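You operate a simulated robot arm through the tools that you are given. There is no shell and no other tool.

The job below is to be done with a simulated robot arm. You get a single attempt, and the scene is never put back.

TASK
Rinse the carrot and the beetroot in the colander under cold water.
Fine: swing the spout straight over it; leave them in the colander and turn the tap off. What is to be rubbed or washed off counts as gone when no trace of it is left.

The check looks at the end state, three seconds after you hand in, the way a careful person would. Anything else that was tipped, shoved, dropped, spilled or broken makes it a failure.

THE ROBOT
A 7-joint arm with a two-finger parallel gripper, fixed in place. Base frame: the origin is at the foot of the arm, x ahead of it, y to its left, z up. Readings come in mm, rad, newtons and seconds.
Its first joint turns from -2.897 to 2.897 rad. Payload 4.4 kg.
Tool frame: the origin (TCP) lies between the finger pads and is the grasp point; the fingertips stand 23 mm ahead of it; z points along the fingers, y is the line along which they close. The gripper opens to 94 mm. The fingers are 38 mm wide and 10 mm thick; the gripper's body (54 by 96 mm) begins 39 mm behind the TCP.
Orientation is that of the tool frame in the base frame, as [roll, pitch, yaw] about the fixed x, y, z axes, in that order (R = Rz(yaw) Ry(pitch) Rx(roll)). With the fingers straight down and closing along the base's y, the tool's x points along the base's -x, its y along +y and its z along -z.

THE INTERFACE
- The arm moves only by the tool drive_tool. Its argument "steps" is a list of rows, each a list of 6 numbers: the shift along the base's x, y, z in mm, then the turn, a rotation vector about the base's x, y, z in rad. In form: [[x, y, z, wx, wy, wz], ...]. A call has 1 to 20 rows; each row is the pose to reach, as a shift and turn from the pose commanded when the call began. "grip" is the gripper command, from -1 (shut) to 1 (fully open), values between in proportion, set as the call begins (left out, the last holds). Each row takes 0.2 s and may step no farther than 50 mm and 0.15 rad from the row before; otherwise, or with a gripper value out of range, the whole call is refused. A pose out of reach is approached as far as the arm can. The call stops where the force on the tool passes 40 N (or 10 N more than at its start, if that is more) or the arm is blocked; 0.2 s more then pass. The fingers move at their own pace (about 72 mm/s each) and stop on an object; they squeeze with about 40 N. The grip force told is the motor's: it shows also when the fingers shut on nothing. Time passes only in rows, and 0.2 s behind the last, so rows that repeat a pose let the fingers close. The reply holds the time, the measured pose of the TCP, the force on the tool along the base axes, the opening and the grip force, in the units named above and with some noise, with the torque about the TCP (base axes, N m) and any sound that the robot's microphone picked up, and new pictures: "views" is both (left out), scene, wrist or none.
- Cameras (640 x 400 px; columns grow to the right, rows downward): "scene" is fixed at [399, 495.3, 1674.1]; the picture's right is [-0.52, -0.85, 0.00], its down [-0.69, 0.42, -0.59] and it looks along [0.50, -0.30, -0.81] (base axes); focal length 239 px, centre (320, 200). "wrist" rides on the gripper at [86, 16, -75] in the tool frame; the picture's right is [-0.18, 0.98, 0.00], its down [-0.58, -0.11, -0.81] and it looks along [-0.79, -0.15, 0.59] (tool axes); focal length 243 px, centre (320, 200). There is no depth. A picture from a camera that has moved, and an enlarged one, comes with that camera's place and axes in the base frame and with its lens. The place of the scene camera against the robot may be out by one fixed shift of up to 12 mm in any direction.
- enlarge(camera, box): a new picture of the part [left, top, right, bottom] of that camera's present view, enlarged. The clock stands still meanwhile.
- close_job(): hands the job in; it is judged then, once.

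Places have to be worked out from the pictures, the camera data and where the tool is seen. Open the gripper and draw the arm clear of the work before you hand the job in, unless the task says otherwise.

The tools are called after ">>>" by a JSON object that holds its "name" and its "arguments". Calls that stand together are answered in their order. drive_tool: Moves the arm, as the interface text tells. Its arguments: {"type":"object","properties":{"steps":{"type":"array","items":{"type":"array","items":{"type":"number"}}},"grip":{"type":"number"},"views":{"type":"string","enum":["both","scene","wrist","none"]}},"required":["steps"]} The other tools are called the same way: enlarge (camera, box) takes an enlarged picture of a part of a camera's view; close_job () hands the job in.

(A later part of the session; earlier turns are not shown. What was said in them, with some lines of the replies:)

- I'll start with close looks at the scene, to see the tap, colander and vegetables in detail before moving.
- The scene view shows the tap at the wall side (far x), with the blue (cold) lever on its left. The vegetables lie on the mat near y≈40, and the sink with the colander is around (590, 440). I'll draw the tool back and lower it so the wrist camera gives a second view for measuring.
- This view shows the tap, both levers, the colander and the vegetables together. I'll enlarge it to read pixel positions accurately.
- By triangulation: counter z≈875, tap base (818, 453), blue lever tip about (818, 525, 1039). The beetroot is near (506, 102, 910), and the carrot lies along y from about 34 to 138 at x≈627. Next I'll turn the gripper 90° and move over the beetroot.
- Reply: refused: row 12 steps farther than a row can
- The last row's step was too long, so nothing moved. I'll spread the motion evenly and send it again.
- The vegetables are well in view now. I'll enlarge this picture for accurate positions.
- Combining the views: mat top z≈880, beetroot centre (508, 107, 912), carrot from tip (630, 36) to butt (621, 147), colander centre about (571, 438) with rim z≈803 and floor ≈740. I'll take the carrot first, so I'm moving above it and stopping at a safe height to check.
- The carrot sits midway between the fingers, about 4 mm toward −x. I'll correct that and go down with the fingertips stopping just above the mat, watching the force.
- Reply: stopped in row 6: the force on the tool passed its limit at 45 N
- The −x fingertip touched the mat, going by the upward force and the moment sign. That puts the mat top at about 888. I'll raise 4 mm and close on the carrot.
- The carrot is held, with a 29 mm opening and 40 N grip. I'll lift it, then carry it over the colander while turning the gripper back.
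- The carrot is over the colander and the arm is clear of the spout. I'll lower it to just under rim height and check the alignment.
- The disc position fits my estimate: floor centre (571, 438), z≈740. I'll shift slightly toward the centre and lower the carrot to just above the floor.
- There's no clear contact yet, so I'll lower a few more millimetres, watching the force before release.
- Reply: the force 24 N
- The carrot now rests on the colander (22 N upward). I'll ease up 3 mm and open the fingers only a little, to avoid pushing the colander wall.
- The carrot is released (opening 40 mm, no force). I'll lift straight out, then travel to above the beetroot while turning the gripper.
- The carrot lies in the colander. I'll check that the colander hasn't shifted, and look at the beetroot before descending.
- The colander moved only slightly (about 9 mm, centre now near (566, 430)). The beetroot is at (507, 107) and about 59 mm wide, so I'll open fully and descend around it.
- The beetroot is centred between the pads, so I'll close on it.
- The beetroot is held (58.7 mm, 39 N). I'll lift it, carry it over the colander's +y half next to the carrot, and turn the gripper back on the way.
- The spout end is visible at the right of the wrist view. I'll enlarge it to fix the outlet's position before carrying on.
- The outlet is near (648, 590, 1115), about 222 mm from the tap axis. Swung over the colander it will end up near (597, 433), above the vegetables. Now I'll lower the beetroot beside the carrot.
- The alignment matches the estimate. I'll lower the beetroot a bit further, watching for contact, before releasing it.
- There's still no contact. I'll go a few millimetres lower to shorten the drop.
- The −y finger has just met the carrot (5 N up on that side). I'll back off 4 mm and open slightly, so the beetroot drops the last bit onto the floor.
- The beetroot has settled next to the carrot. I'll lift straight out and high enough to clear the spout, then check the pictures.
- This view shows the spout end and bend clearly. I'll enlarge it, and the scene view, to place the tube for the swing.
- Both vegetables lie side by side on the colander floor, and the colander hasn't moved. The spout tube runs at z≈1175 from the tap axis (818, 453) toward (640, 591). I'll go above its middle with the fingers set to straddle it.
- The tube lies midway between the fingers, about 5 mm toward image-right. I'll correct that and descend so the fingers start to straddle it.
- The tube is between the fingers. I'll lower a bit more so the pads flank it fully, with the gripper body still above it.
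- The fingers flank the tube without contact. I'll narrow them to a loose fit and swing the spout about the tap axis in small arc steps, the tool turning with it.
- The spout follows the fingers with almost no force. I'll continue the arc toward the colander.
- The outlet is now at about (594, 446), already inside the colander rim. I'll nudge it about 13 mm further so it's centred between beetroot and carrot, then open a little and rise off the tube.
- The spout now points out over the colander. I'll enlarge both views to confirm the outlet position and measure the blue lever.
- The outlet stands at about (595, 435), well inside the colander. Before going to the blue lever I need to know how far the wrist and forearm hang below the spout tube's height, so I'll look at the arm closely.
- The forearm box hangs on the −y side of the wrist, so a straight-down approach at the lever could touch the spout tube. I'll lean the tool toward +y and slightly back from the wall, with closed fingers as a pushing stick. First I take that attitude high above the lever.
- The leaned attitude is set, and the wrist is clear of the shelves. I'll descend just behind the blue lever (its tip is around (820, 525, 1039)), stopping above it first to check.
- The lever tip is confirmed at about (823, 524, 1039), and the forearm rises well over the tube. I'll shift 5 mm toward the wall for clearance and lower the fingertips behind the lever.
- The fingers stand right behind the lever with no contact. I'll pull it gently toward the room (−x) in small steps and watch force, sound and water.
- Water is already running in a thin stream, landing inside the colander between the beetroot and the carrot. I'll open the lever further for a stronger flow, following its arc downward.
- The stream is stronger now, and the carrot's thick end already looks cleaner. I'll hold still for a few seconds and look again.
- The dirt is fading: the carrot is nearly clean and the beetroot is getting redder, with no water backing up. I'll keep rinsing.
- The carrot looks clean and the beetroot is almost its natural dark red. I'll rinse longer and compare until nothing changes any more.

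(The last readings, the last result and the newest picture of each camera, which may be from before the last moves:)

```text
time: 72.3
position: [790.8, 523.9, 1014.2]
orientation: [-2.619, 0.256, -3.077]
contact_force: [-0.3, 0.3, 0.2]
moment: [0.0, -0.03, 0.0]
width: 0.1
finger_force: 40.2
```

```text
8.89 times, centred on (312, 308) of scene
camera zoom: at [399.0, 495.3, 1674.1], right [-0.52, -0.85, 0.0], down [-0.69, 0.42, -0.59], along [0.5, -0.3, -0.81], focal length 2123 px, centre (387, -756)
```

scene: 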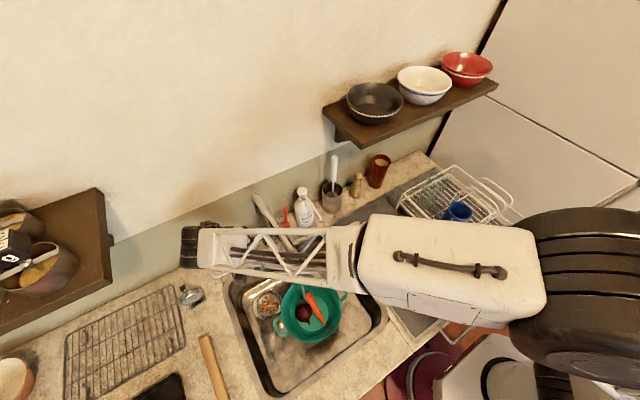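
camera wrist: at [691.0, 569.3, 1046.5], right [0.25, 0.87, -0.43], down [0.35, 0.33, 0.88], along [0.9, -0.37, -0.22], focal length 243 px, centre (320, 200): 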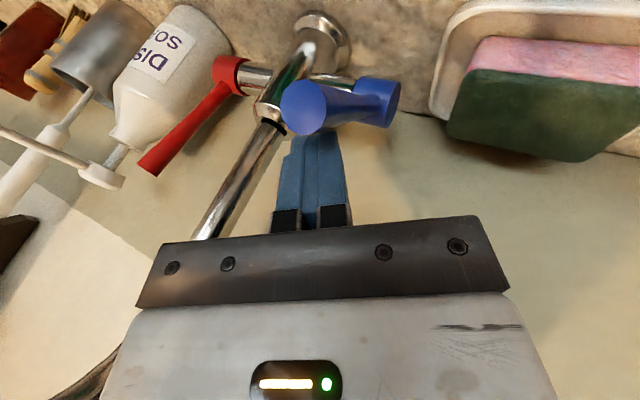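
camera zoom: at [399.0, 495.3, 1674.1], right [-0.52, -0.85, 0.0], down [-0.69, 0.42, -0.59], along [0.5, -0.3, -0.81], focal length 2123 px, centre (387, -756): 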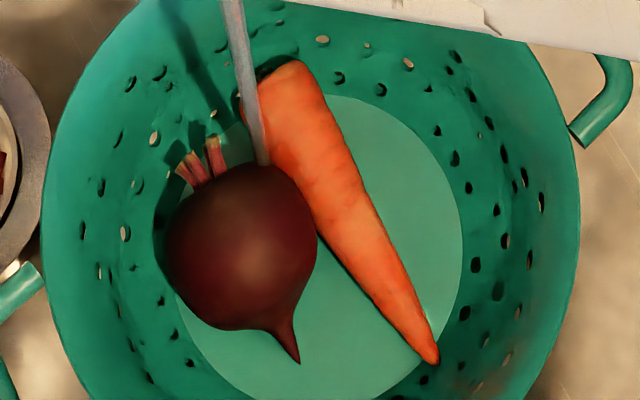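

The two pictures, 4 s apart, look the same. To be sure the beetroot's slight brown tinge is only shine, I'll rinse some seconds more and compare again.

>>> {"name": "drive_tool", "arguments": {"steps": [[0, 0, 0, 0, 0, 0], [0, 0, 0, 0, 0, 0], [0, 0, 0, 0, 0, 0], [0, 0, 0, 0, 0, 0], [0, 0, 0, 0, 0, 0], [0, 0, 0, 0, 0, 0], [0, 0, 0, 0, 0, 0], [0, 0, 0, 0, 0, 0], [0, 0, 0, 0, 0, 0], [0, 0, 0, 0, 0, 0], [0, 0, 0, 0, 0, 0], [0, 0, 0, 0, 0, 0], [0, 0, 0, 0, 0, 0], [0, 0, 0, 0, 0, 0], [0, 0, 0, 0, 0, 0], [0, 0, 0, 0, 0, 0], [0, 0, 0, 0, 0, 0], [0, 0, 0, 0, 0, 0], [0, 0, 0, 0, 0, 0], [0, 0, 0, 0, 0, 0]], "grip": -1, "views": "none"}}

>>> {"name": "drive_tool", "arguments": {"steps": [[0, 0, 0, 0, 0, 0], [0, 0, 0, 0, 0, 0], [0, 0, 0, 0, 0, 0], [0, 0, 0, 0, 0, 0], [0, 0, 0, 0, 0, 0], [0, 0, 0, 0, 0, 0], [0, 0, 0, 0, 0, 0], [0, 0, 0, 0, 0, 0], [0, 0, 0, 0, 0, 0], [0, 0, 0, 0, 0, 0], [0, 0, 0, 0, 0, 0], [0, 0, 0, 0, 0, 0], [0, 0, 0, 0, 0, 0], [0, 0, 0, 0, 0, 0], [0, 0, 0, 0, 0, 0], [0, 0, 0, 0, 0, 0], [0, 0, 0, 0, 0, 0], [0, 0, 0, 0, 0, 0], [0, 0, 0, 0, 0, 0], [0, 0, 0, 0, 0, 0]], "grip": -1, "views": "both"}}

>>> {"name": "enlarge", "arguments": {"camera": "scene", "box": [290, 285, 335, 330]}}

>>> {"name": "enlarge", "arguments": {"camera": "scene", "box": [290, 295, 315, 320]}}

```text
time: 76.5
position: [792.2, 524.8, 1013.0]
orientation: [-2.619, 0.255, -3.076]
contact_force: [-0.1, 0.1, -0.4]
moment: [-0.03, 0.03, -0.01]
width: 0.1
finger_force: 39.6
```

```text
time: 80.7
position: [791.6, 524.4, 1013.8]
orientation: [-2.619, 0.255, -3.077]
contact_force: [0.4, -0.3, -0.2]
moment: [0.04, 0.0, 0.01]
width: 0.0
finger_force: 40.7
camera wrist: at [691.2, 569.1, 1046.4], right [0.25, 0.87, -0.43], down [0.35, 0.33, 0.88], along [0.9, -0.37, -0.22], focal length 243 px, centre (320, 200)
```

scene: 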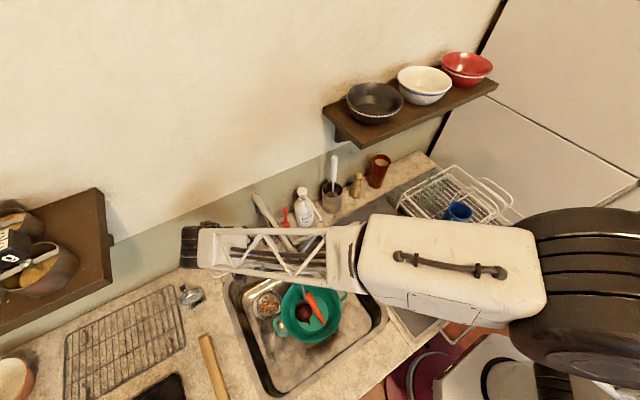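
wrist: 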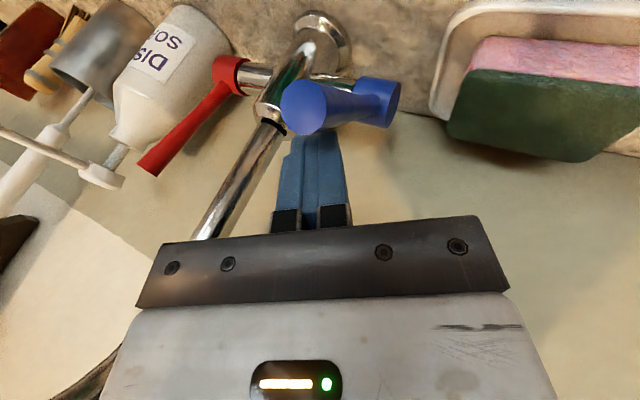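

```text
8.89 times, centred on (312, 308) of scene
camera zoom: at [399.0, 495.3, 1674.1], right [-0.52, -0.85, 0.0], down [-0.69, 0.42, -0.59], along [0.5, -0.3, -0.81], focal length 2123 px, centre (387, -756)
```

zoom: 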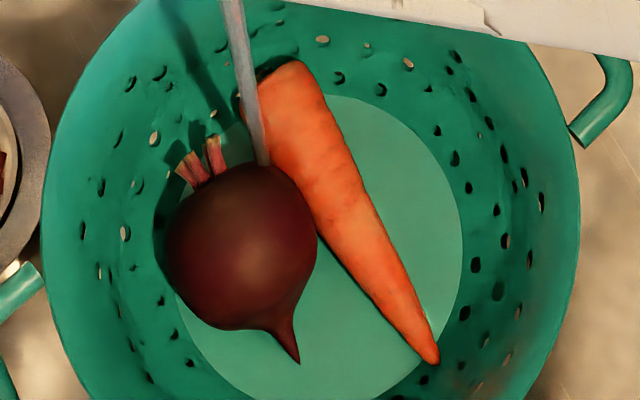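

```text
16.00 times, centred on (302, 308) of scene
camera zoom: at [399.0, 495.3, 1674.1], right [-0.52, -0.85, 0.0], down [-0.69, 0.42, -0.59], along [0.5, -0.3, -0.81], focal length 3822 px, centre (600, -1520)
```

zoom: 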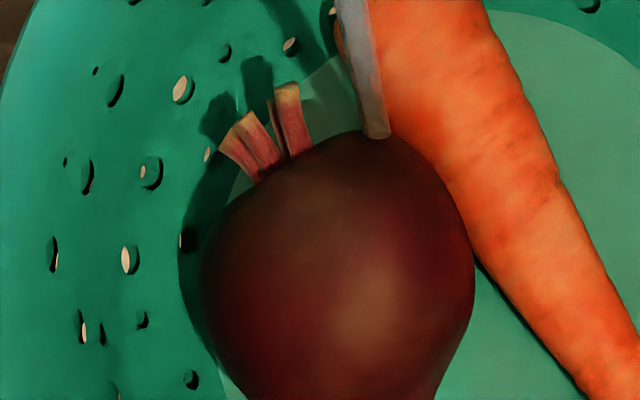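

There's no change between 68 s and 81 s. The carrot is bright and clean, the beetroot shows its natural dark red, and the drain runs free. Now to shut the tap: I'll ease off, lift over the lever and move to its front side.

>>> {"name": "drive_tool", "arguments": {"steps": [[5, 0, 5, 0, 0, 0], [6, 0, 25, 0, 0, 0], [6, 0, 50, 0, 0, 0], [-15, 0, 55, 0, 0, 0], [-40, 0, 55, 0, 0, 0], [-65, 0, 55, 0, 0, 0], [-84, 0, 55, 0, 0, 0], [-84, 0, 55, 0, 0, 0]], "grip": -1}}

>>> {"name": "enlarge", "arguments": {"camera": "wrist", "box": [180, 0, 460, 190]}}

```text
time: 82.5
position: [705.7, 522.6, 1067.5]
orientation: [-2.62, 0.255, -3.077]
contact_force: [-0.2, 0.4, 0.2]
moment: [0.0, 0.0, 0.0]
width: 0.1
finger_force: 40.0
camera wrist: at [605.5, 567.5, 1101.2], right [0.25, 0.87, -0.43], down [0.35, 0.33, 0.88], along [0.9, -0.37, -0.22], focal length 243 px, centre (320, 200)
```

scene: 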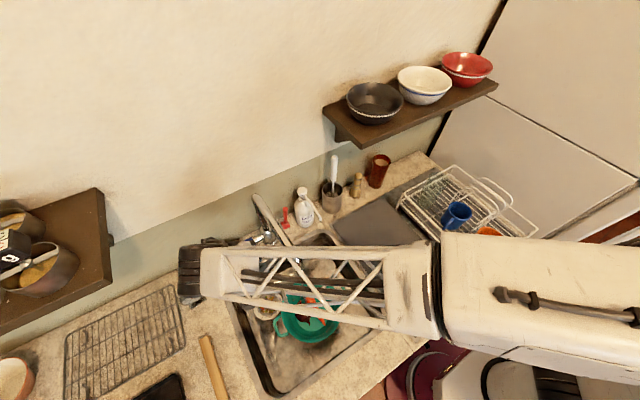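
wrist: 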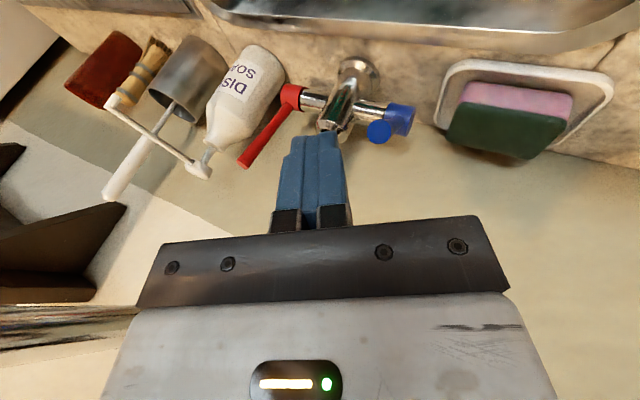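

```text
2.11 times, centred on (320, 95) of wrist
camera zoom: at [605.5, 567.5, 1101.2], right [0.25, 0.87, -0.43], down [0.35, 0.33, 0.88], along [0.9, -0.37, -0.22], focal length 511 px, centre (320, 421)
```

zoom: 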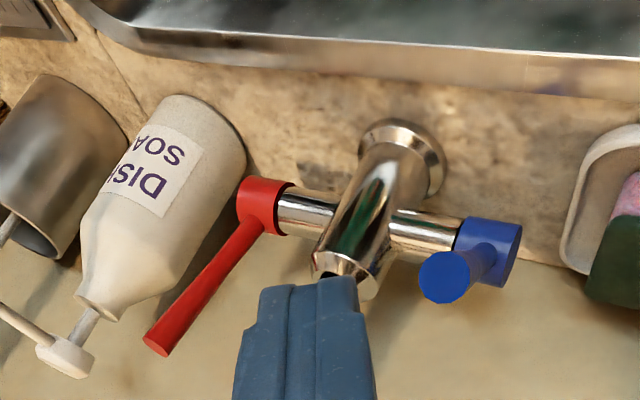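

The lever tip sits at (752, 525, 1004), with the fingers now in front of it and clear. I'll lower so the fingertips reach below the lever tip, ready to push it back up.

>>> {"name": "drive_tool", "arguments": {"steps": [[0, 2, -15, 0, 0, 0], [0, 2, -30, 0, 0, 0], [0, 2, -45, 0, 0, 0], [0, 2, -57, 0, 0, 0], [0, 2, -64, 0, 0, 0], [0, 2, -64, 0, 0, 0]], "grip": -1}}

>>> {"name": "enlarge", "arguments": {"camera": "wrist", "box": [180, 60, 460, 250]}}

```text
time: 83.9
position: [707.1, 524.7, 1004.8]
orientation: [-2.618, 0.256, -3.077]
contact_force: [0.6, -0.1, 0.4]
moment: [0.0, -0.01, -0.02]
width: 0.0
finger_force: 40.0
camera wrist: at [606.6, 570.0, 1037.1], right [0.25, 0.87, -0.43], down [0.35, 0.33, 0.88], along [0.9, -0.37, -0.22], focal length 243 px, centre (320, 200)
```

scene: 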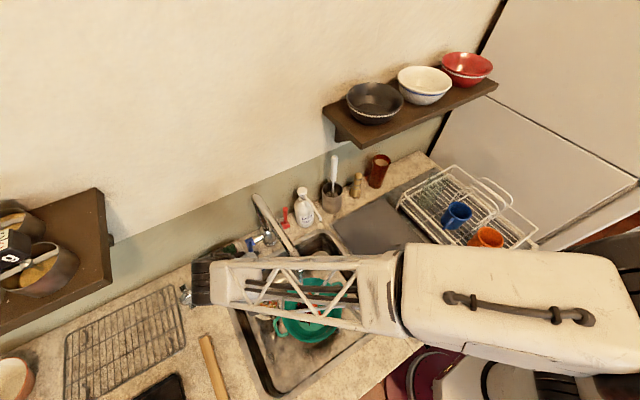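
wrist: 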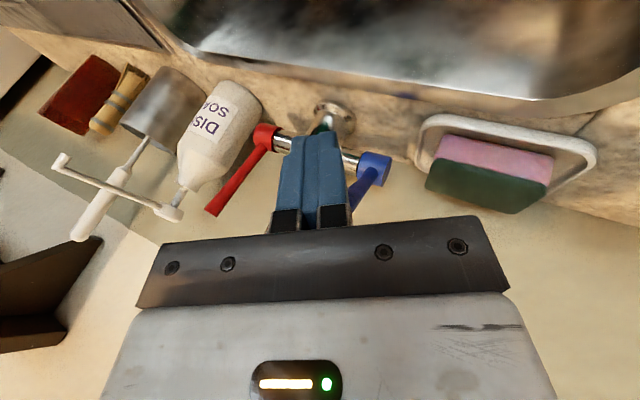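

```text
2.11 times, centred on (320, 155) of wrist
camera zoom: at [606.6, 570.0, 1037.1], right [0.25, 0.87, -0.43], down [0.35, 0.33, 0.88], along [0.9, -0.37, -0.22], focal length 511 px, centre (320, 295)
```

zoom: 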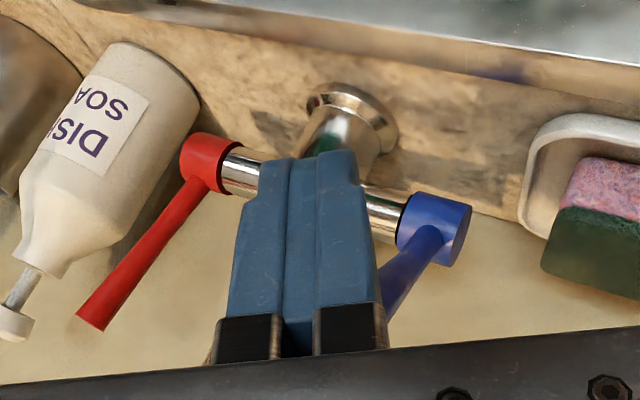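

The fingers are in front of the lever in line with it. I'll push it back toward the wall along its arc, gently and in small steps.

>>> {"name": "drive_tool", "arguments": {"steps": [[8, 2, 0, 0, 0, 0], [16, 2, 0, 0, 0, 0], [22, 2, 2, 0, 0, 0], [28, 2, 5, 0, 0, 0], [34, 2, 8, 0, 0, 0], [40, 2, 11, 0, 0, 0], [46, 2, 14, 0, 0, 0], [52, 2, 17, 0, 0, 0], [58, 2, 20, 0, 0, 0], [58, 2, 20, 0, 0, 0]], "grip": -1}}

>>> {"name": "enlarge", "arguments": {"camera": "wrist", "box": [180, 60, 460, 250]}}

>>> {"name": "enlarge", "arguments": {"camera": "scene", "box": [270, 270, 350, 350]}}

```text
time: 86.1
position: [765.9, 528.2, 1026.0]
orientation: [-2.619, 0.257, -3.077]
contact_force: [-0.1, 0.3, 0.1]
moment: [0.0, -0.01, 0.0]
width: 0.0
finger_force: 40.0
camera wrist: at [665.4, 572.3, 1058.0], right [0.25, 0.87, -0.43], down [0.35, 0.33, 0.88], along [0.9, -0.37, -0.22], focal length 243 px, centre (320, 200)
```

scene: 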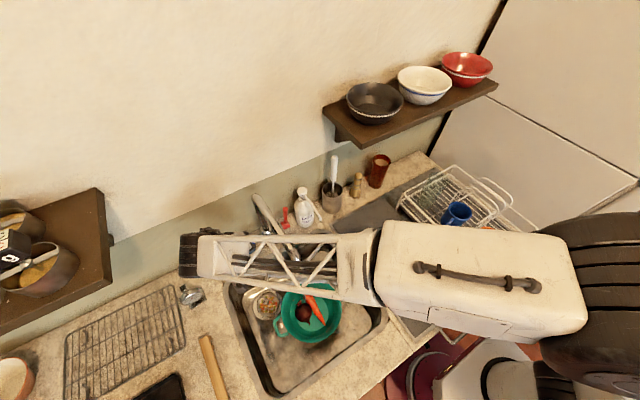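
wrist: 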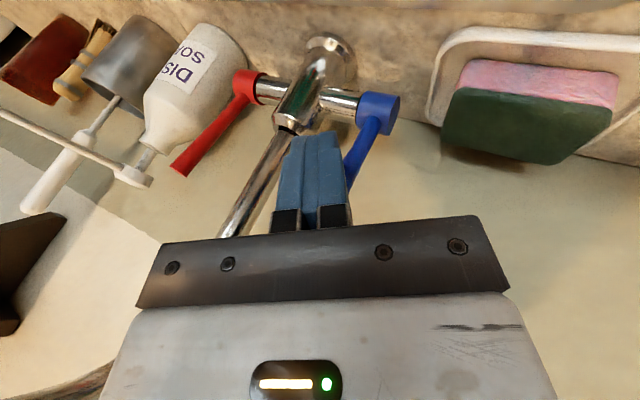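

```text
2.11 times, centred on (320, 155) of wrist
camera zoom: at [665.4, 572.3, 1058.0], right [0.25, 0.87, -0.43], down [0.35, 0.33, 0.88], along [0.9, -0.37, -0.22], focal length 511 px, centre (320, 295)
```

zoom: 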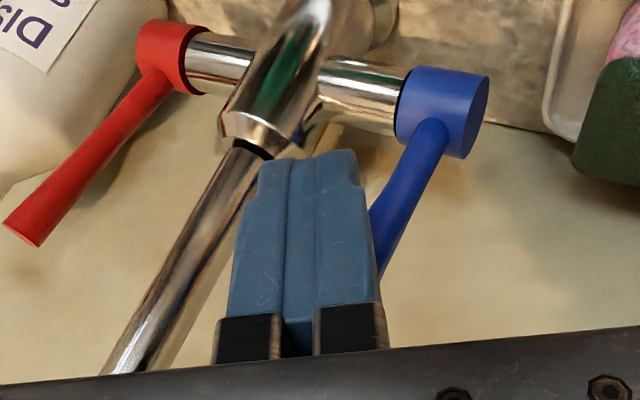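

```text
5.00 times, centred on (310, 310) of scene
camera zoom: at [399.0, 495.3, 1674.1], right [-0.52, -0.85, 0.0], down [-0.69, 0.42, -0.59], along [0.5, -0.3, -0.81], focal length 1194 px, centre (370, -350)
```

zoom: 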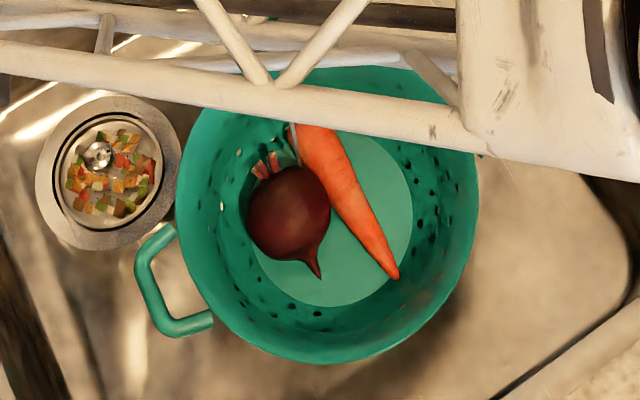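

The lever is coming back up and the stream is thinning. I'll push on toward its upright stop, watching for a rise in force.

>>> {"name": "drive_tool", "arguments": {"steps": [[5, -2, 2, 0, 0, 0], [10, -2, 4, 0, 0, 0], [15, -2, 6, 0, 0, 0], [20, -2, 7, 0, 0, 0], [24, -2, 8, 0, 0, 0], [27, -2, 8, 0, 0, 0], [27, -2, 8, 0, 0, 0]], "grip": -1}}

>>> {"name": "enlarge", "arguments": {"camera": "wrist", "box": [180, 60, 460, 250]}}

>>> {"name": "enlarge", "arguments": {"camera": "scene", "box": [270, 270, 350, 350]}}

```text
time: 87.7
position: [792.5, 524.6, 1032.9]
orientation: [-2.62, 0.255, -3.077]
contact_force: [-3.1, -0.2, 1.4]
moment: [-0.04, 0.05, 0.0]
width: 0.0
finger_force: 40.3
camera wrist: at [692.8, 570.5, 1065.5], right [0.25, 0.87, -0.43], down [0.35, 0.33, 0.88], along [0.9, -0.37, -0.22], focal length 243 px, centre (320, 200)
```

scene: 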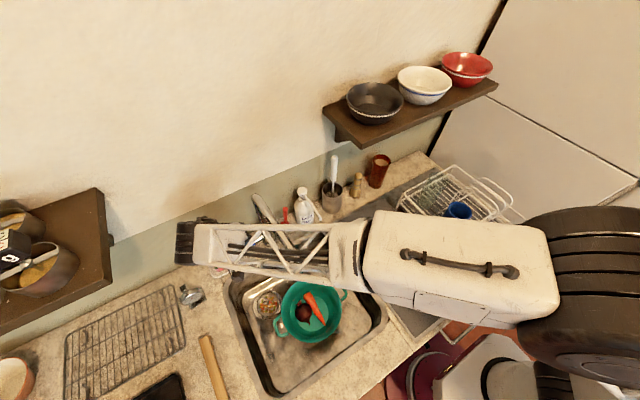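
wrist: 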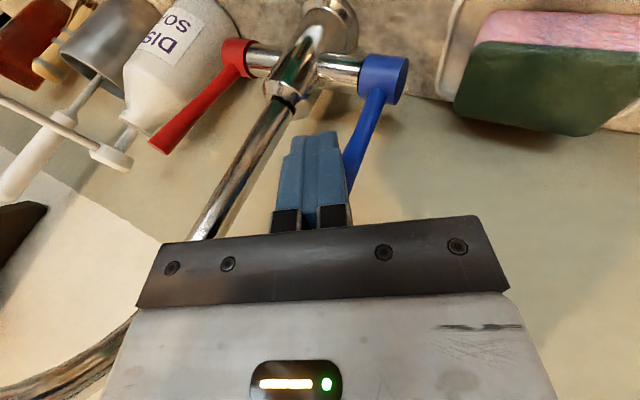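

```text
2.11 times, centred on (320, 155) of wrist
camera zoom: at [692.8, 570.5, 1065.5], right [0.25, 0.87, -0.43], down [0.35, 0.33, 0.88], along [0.9, -0.37, -0.22], focal length 511 px, centre (320, 295)
```

zoom: 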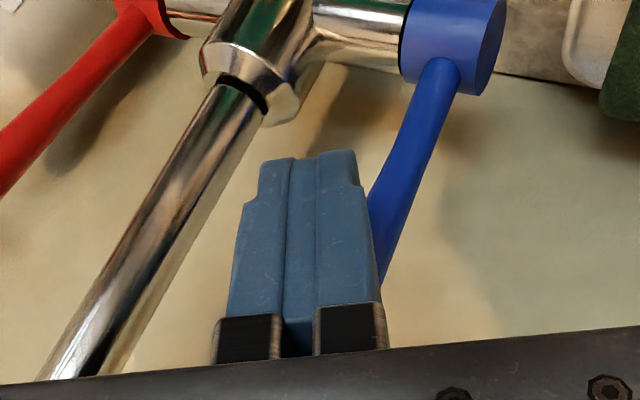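

```text
5.00 times, centred on (310, 310) of scene
camera zoom: at [399.0, 495.3, 1674.1], right [-0.52, -0.85, 0.0], down [-0.69, 0.42, -0.59], along [0.5, -0.3, -0.81], focal length 1194 px, centre (370, -350)
```

zoom: 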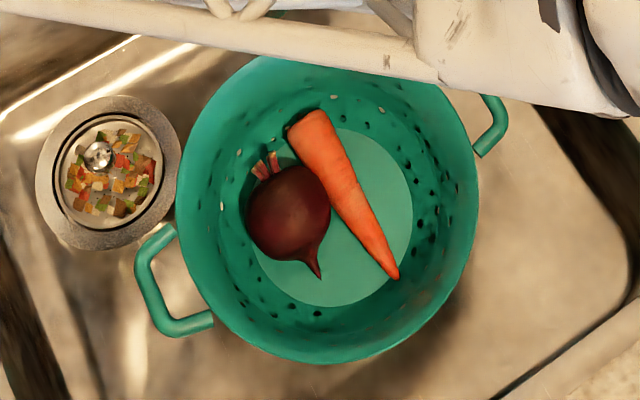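

The water has stopped, and the first reaction force suggests the stop is reached. I'll press a few millimetres more so the lever is fully home.

>>> {"name": "drive_tool", "arguments": {"steps": [[2, 0, 0, 0, 0, 0], [4, 0, 0, 0, 0, 0], [6, 0, 0, 0, 0, 0], [6, 0, 0, 0, 0, 0]], "grip": -1, "views": "none"}}

```text
time: 88.3
position: [793.3, 525.7, 1031.4]
orientation: [-2.617, 0.253, -3.077]
contact_force: [-22.6, -6.8, 5.1]
moment: [-0.13, 0.34, -0.21]
width: 0.0
finger_force: 39.7
stopped in row 3: the force on the tool passed its limit at 45 N (the readings are from after the stop); the commanded pose is now the measured one
```

The lever is hard against its closed stop. I'll back off it and rise well clear.

>>> {"name": "drive_tool", "arguments": {"steps": [[-6, 0, 0, 0, 0, 0], [-15, 0, 5, 0, 0, 0], [-20, 0, 25, 0, 0, 0], [-20, 0, 60, 0, 0, 0], [-20, 0, 100, 0, 0, 0], [-20, 0, 145, 0, 0, 0], [-20, 0, 190, 0, 0, 0], [-20, 0, 235, 0, 0, 0], [-20, 0, 280, 0, 0, 0], [-20, 0, 320, 0, 0, 0], [-20, 0, 320, 0, 0, 0]], "grip": -1}}

```text
time: 90.7
position: [774.3, 526.1, 1353.4]
orientation: [-2.619, 0.253, -3.076]
contact_force: [0.7, -0.1, -0.1]
moment: [-0.01, 0.02, -0.01]
width: 0.3
finger_force: 40.6
camera wrist: at [674.4, 570.8, 1386.1], right [0.25, 0.87, -0.43], down [0.35, 0.33, 0.87], along [0.9, -0.37, -0.23], focal length 243 px, centre (320, 200)
```

scene: 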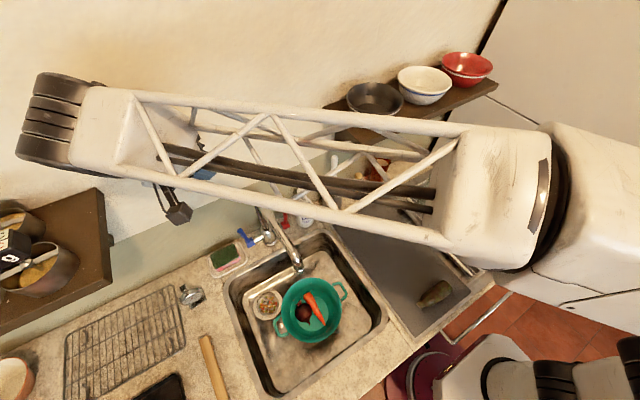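
wrist: 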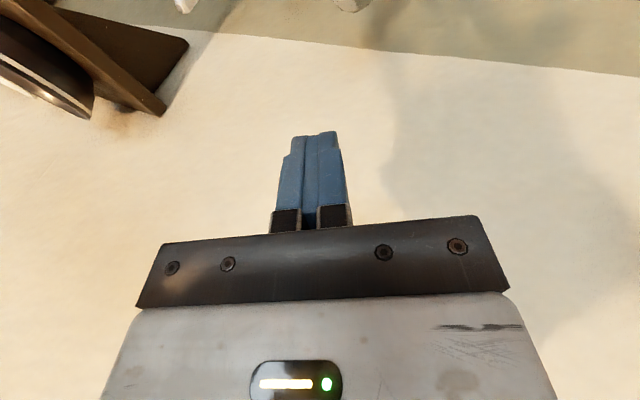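

The arm is clear. I'll bring the tool upright again, open the gripper and pull back to where the wrist camera can inspect the vegetables and the tap.

>>> {"name": "drive_tool", "arguments": {"steps": [[-30, -10, 0, 0.051, 0.026, 0], [-60, -20, 0, 0.101, 0.053, 0], [-90, -30, 0, 0.152, 0.079, 0], [-120, -40, 0, 0.203, 0.106, 0], [-150, -50, 0, 0.254, 0.132, 0], [-180, -60, 0, 0.304, 0.158, 0], [-210, -70, 0, 0.355, 0.185, 0], [-240, -80, -20, 0.406, 0.211, 0], [-270, -90, -50, 0.456, 0.238, 0], [-300, -96, -80, 0.507, 0.264, 0], [-330, -96, -120, 0.507, 0.264, 0], [-345, -96, -160, 0.507, 0.264, 0], [-345, -96, -160, 0.507, 0.264, 0]], "grip": 1}}

>>> {"name": "enlarge", "arguments": {"camera": "wrist", "box": [240, 0, 420, 110]}}

>>> {"name": "enlarge", "arguments": {"camera": "wrist", "box": [240, 90, 440, 220]}}

```text
time: 93.5
position: [430.2, 429.4, 1191.4]
orientation: [-3.136, 0.0, 3.139]
contact_force: [0.5, 0.0, 0.1]
moment: [-0.02, 0.02, -0.01]
width: 94.0
finger_force: 0.1
camera wrist: at [344.8, 446.7, 1266.6], right [0.19, 0.98, 0.0], down [0.58, -0.11, 0.81], along [0.79, -0.15, -0.59], focal length 243 px, centre (320, 200)
```

scene: 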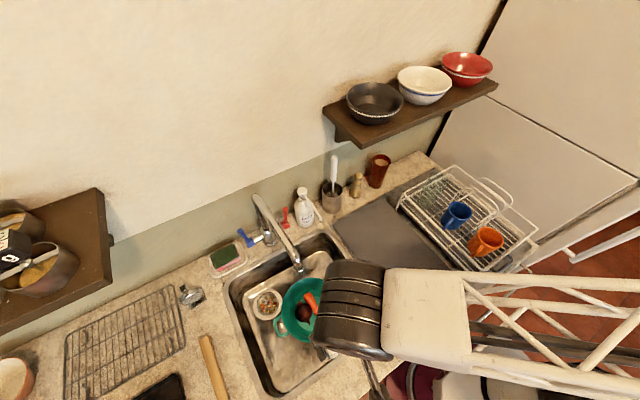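
wrist: 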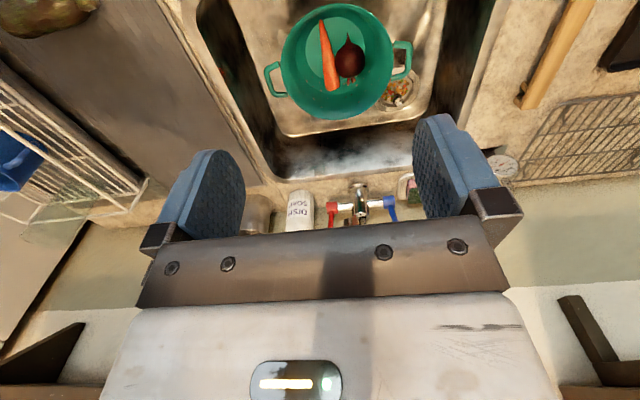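

```text
3.56 times, centred on (330, 55) of wrist
camera zoom: at [344.8, 446.7, 1266.6], right [0.19, 0.98, 0.0], down [0.58, -0.11, 0.81], along [0.79, -0.15, -0.59], focal length 863 px, centre (284, 716)
```

zoom: 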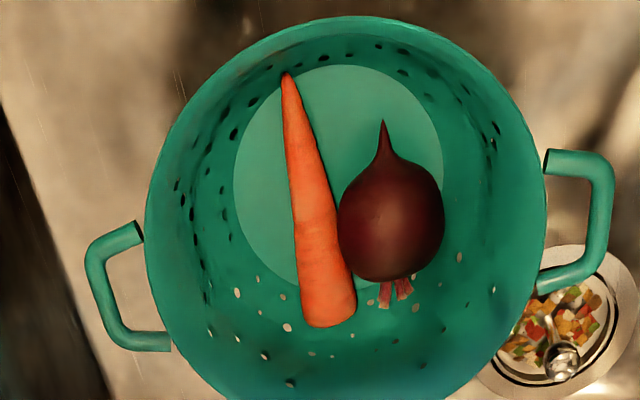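

```text
3.08 times, centred on (340, 155) of wrist
camera zoom: at [344.8, 446.7, 1266.6], right [0.19, 0.98, 0.0], down [0.58, -0.11, 0.81], along [0.79, -0.15, -0.59], focal length 746 px, centre (258, 338)
```

zoom: 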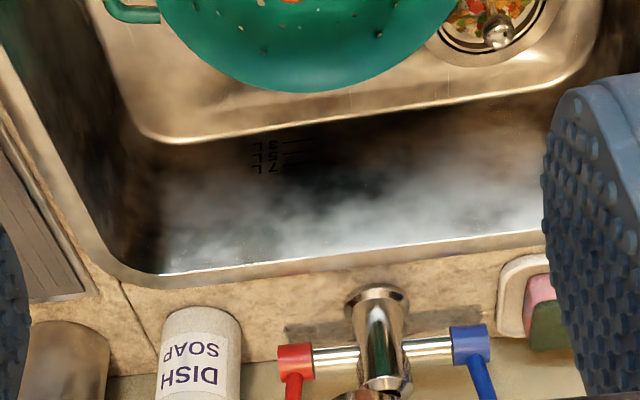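

Both vegetables look clean from this side and the levers stand upright. I'll take one very close look at the beetroot and carrot, the spout outlet, and the surrounding items.

>>> {"name": "enlarge", "arguments": {"camera": "wrist", "box": [325, 20, 375, 90]}}

>>> {"name": "enlarge", "arguments": {"camera": "wrist", "box": [305, 10, 350, 95]}}

>>> {"name": "enlarge", "arguments": {"camera": "scene", "box": [220, 180, 340, 300]}}

```text
5.71 times, centred on (350, 55) of wrist
camera zoom: at [344.8, 446.7, 1266.6], right [0.19, 0.98, 0.0], down [0.58, -0.11, 0.81], along [0.79, -0.15, -0.59], focal length 1386 px, centre (149, 1029)
```

zoom: 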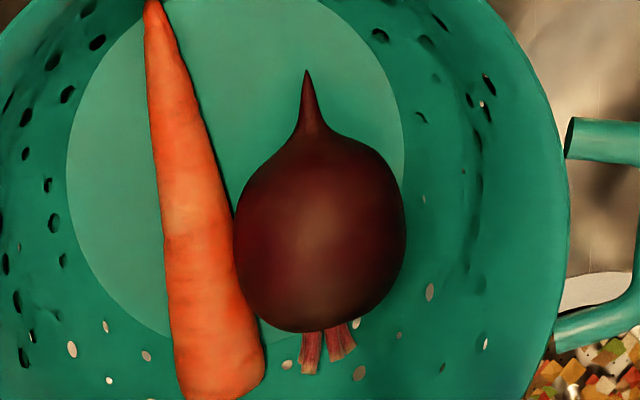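

```text
4.71 times, centred on (328, 52) of wrist
camera zoom: at [344.8, 446.7, 1266.6], right [0.19, 0.98, 0.0], down [0.58, -0.11, 0.81], along [0.79, -0.15, -0.59], focal length 1142 px, centre (285, 894)
```

zoom: 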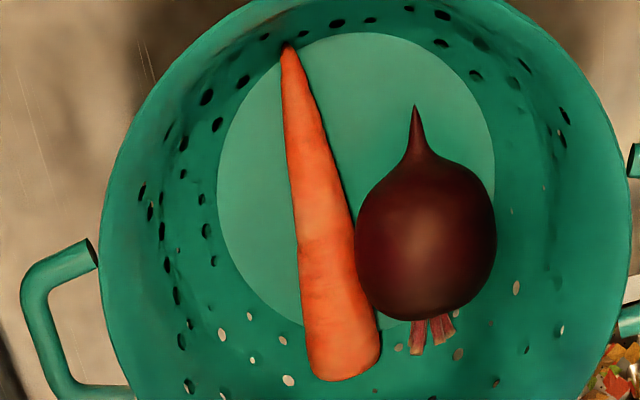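

```text
3.33 times, centred on (280, 240) of scene
camera zoom: at [399.0, 495.3, 1674.1], right [-0.52, -0.85, 0.0], down [-0.69, 0.42, -0.59], along [0.5, -0.3, -0.81], focal length 796 px, centre (453, 67)
```

zoom: 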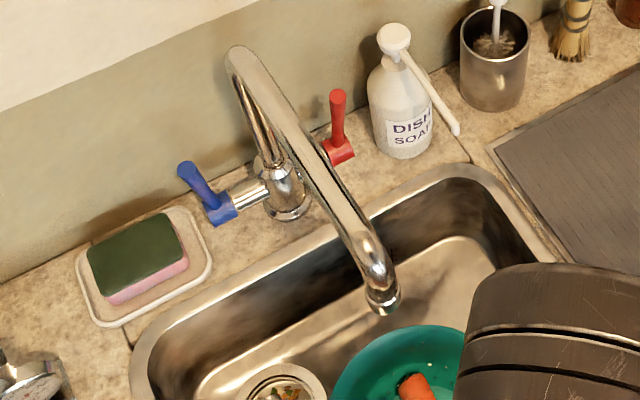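

Everything is in order: both vegetables are clean in the colander, the spout is over them, no water is running, and the levers are upright. I'll draw the open gripper further up and away, with a last overview.

>>> {"name": "drive_tool", "arguments": {"steps": [[0, -10, 40, 0, 0, 0], [0, -25, 80, 0, 0, 0], [0, -50, 115, 0, 0, 0], [0, -80, 145, 0, 0, 0], [0, -110, 170, 0, 0, 0], [0, -140, 190, 0, 0, 0], [0, -140, 190, 0, 0, 0]], "grip": 1}}

>>> {"name": "enlarge", "arguments": {"camera": "scene", "box": [210, 200, 350, 350]}}

```text
time: 95.1
position: [430.1, 290.1, 1382.9]
orientation: [-3.137, 0.0, 3.138]
contact_force: [-0.1, -0.1, -0.1]
moment: [0.06, 0.04, -0.01]
width: 94.1
finger_force: 0.1
camera wrist: at [344.8, 306.6, 1456.7], right [0.19, 0.98, 0.0], down [0.58, -0.11, 0.81], along [0.79, -0.15, -0.59], focal length 243 px, centre (320, 200)
```

scene: 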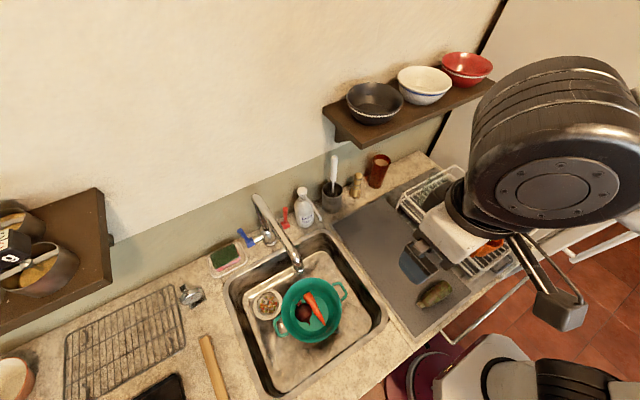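
wrist: 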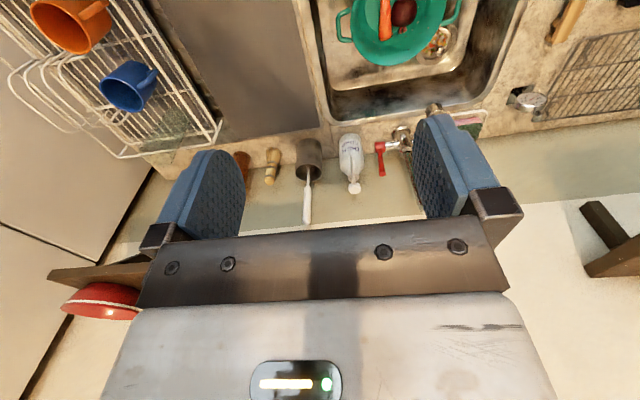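

```text
2.67 times, centred on (280, 275) of scene
camera zoom: at [399.0, 495.3, 1674.1], right [-0.52, -0.85, 0.0], down [-0.69, 0.42, -0.59], along [0.5, -0.3, -0.81], focal length 637 px, centre (427, 0)
```

zoom: 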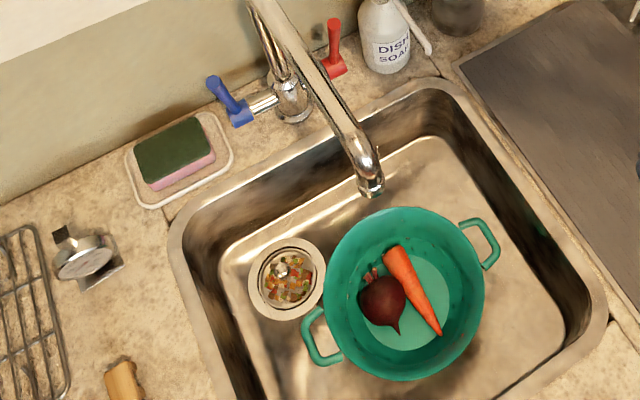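

The final pictures show the carrot and beetroot clean in the colander, the spout above it, the tap off and nothing else disturbed. The arm is clear with the gripper open, so I'm handing the job in.

>>> {"name": "close_job", "arguments": {}}

```text
The job is handed in.
```

The carrot and beetroot are rinsed and lying in the colander, and the tap is off. I handed the job in, but no verdict came back with it.

- **Rinse:** I swung the spout over the colander and ran only the cold (blue) tap, for about half a minute. The dirt faded from both vegetables. Close-up pictures between 68 s and 81 s showed no further change, and I saw no dirt left on either from two camera angles. I didn't look at their undersides.
- **Tap:** I pushed the blue lever back against its stop, and the pictures show no water running. The spout is still over the colander.
- **Surroundings:** The colander slid about 9 mm when I set the carrot down. Once, while I was reaching for the carrot, a fingertip touched the mat hard enough to stop the arm. I saw no other object moved and no water on the counter, and the sink drained freely.

The gripper is open and the arm is clear of the work.
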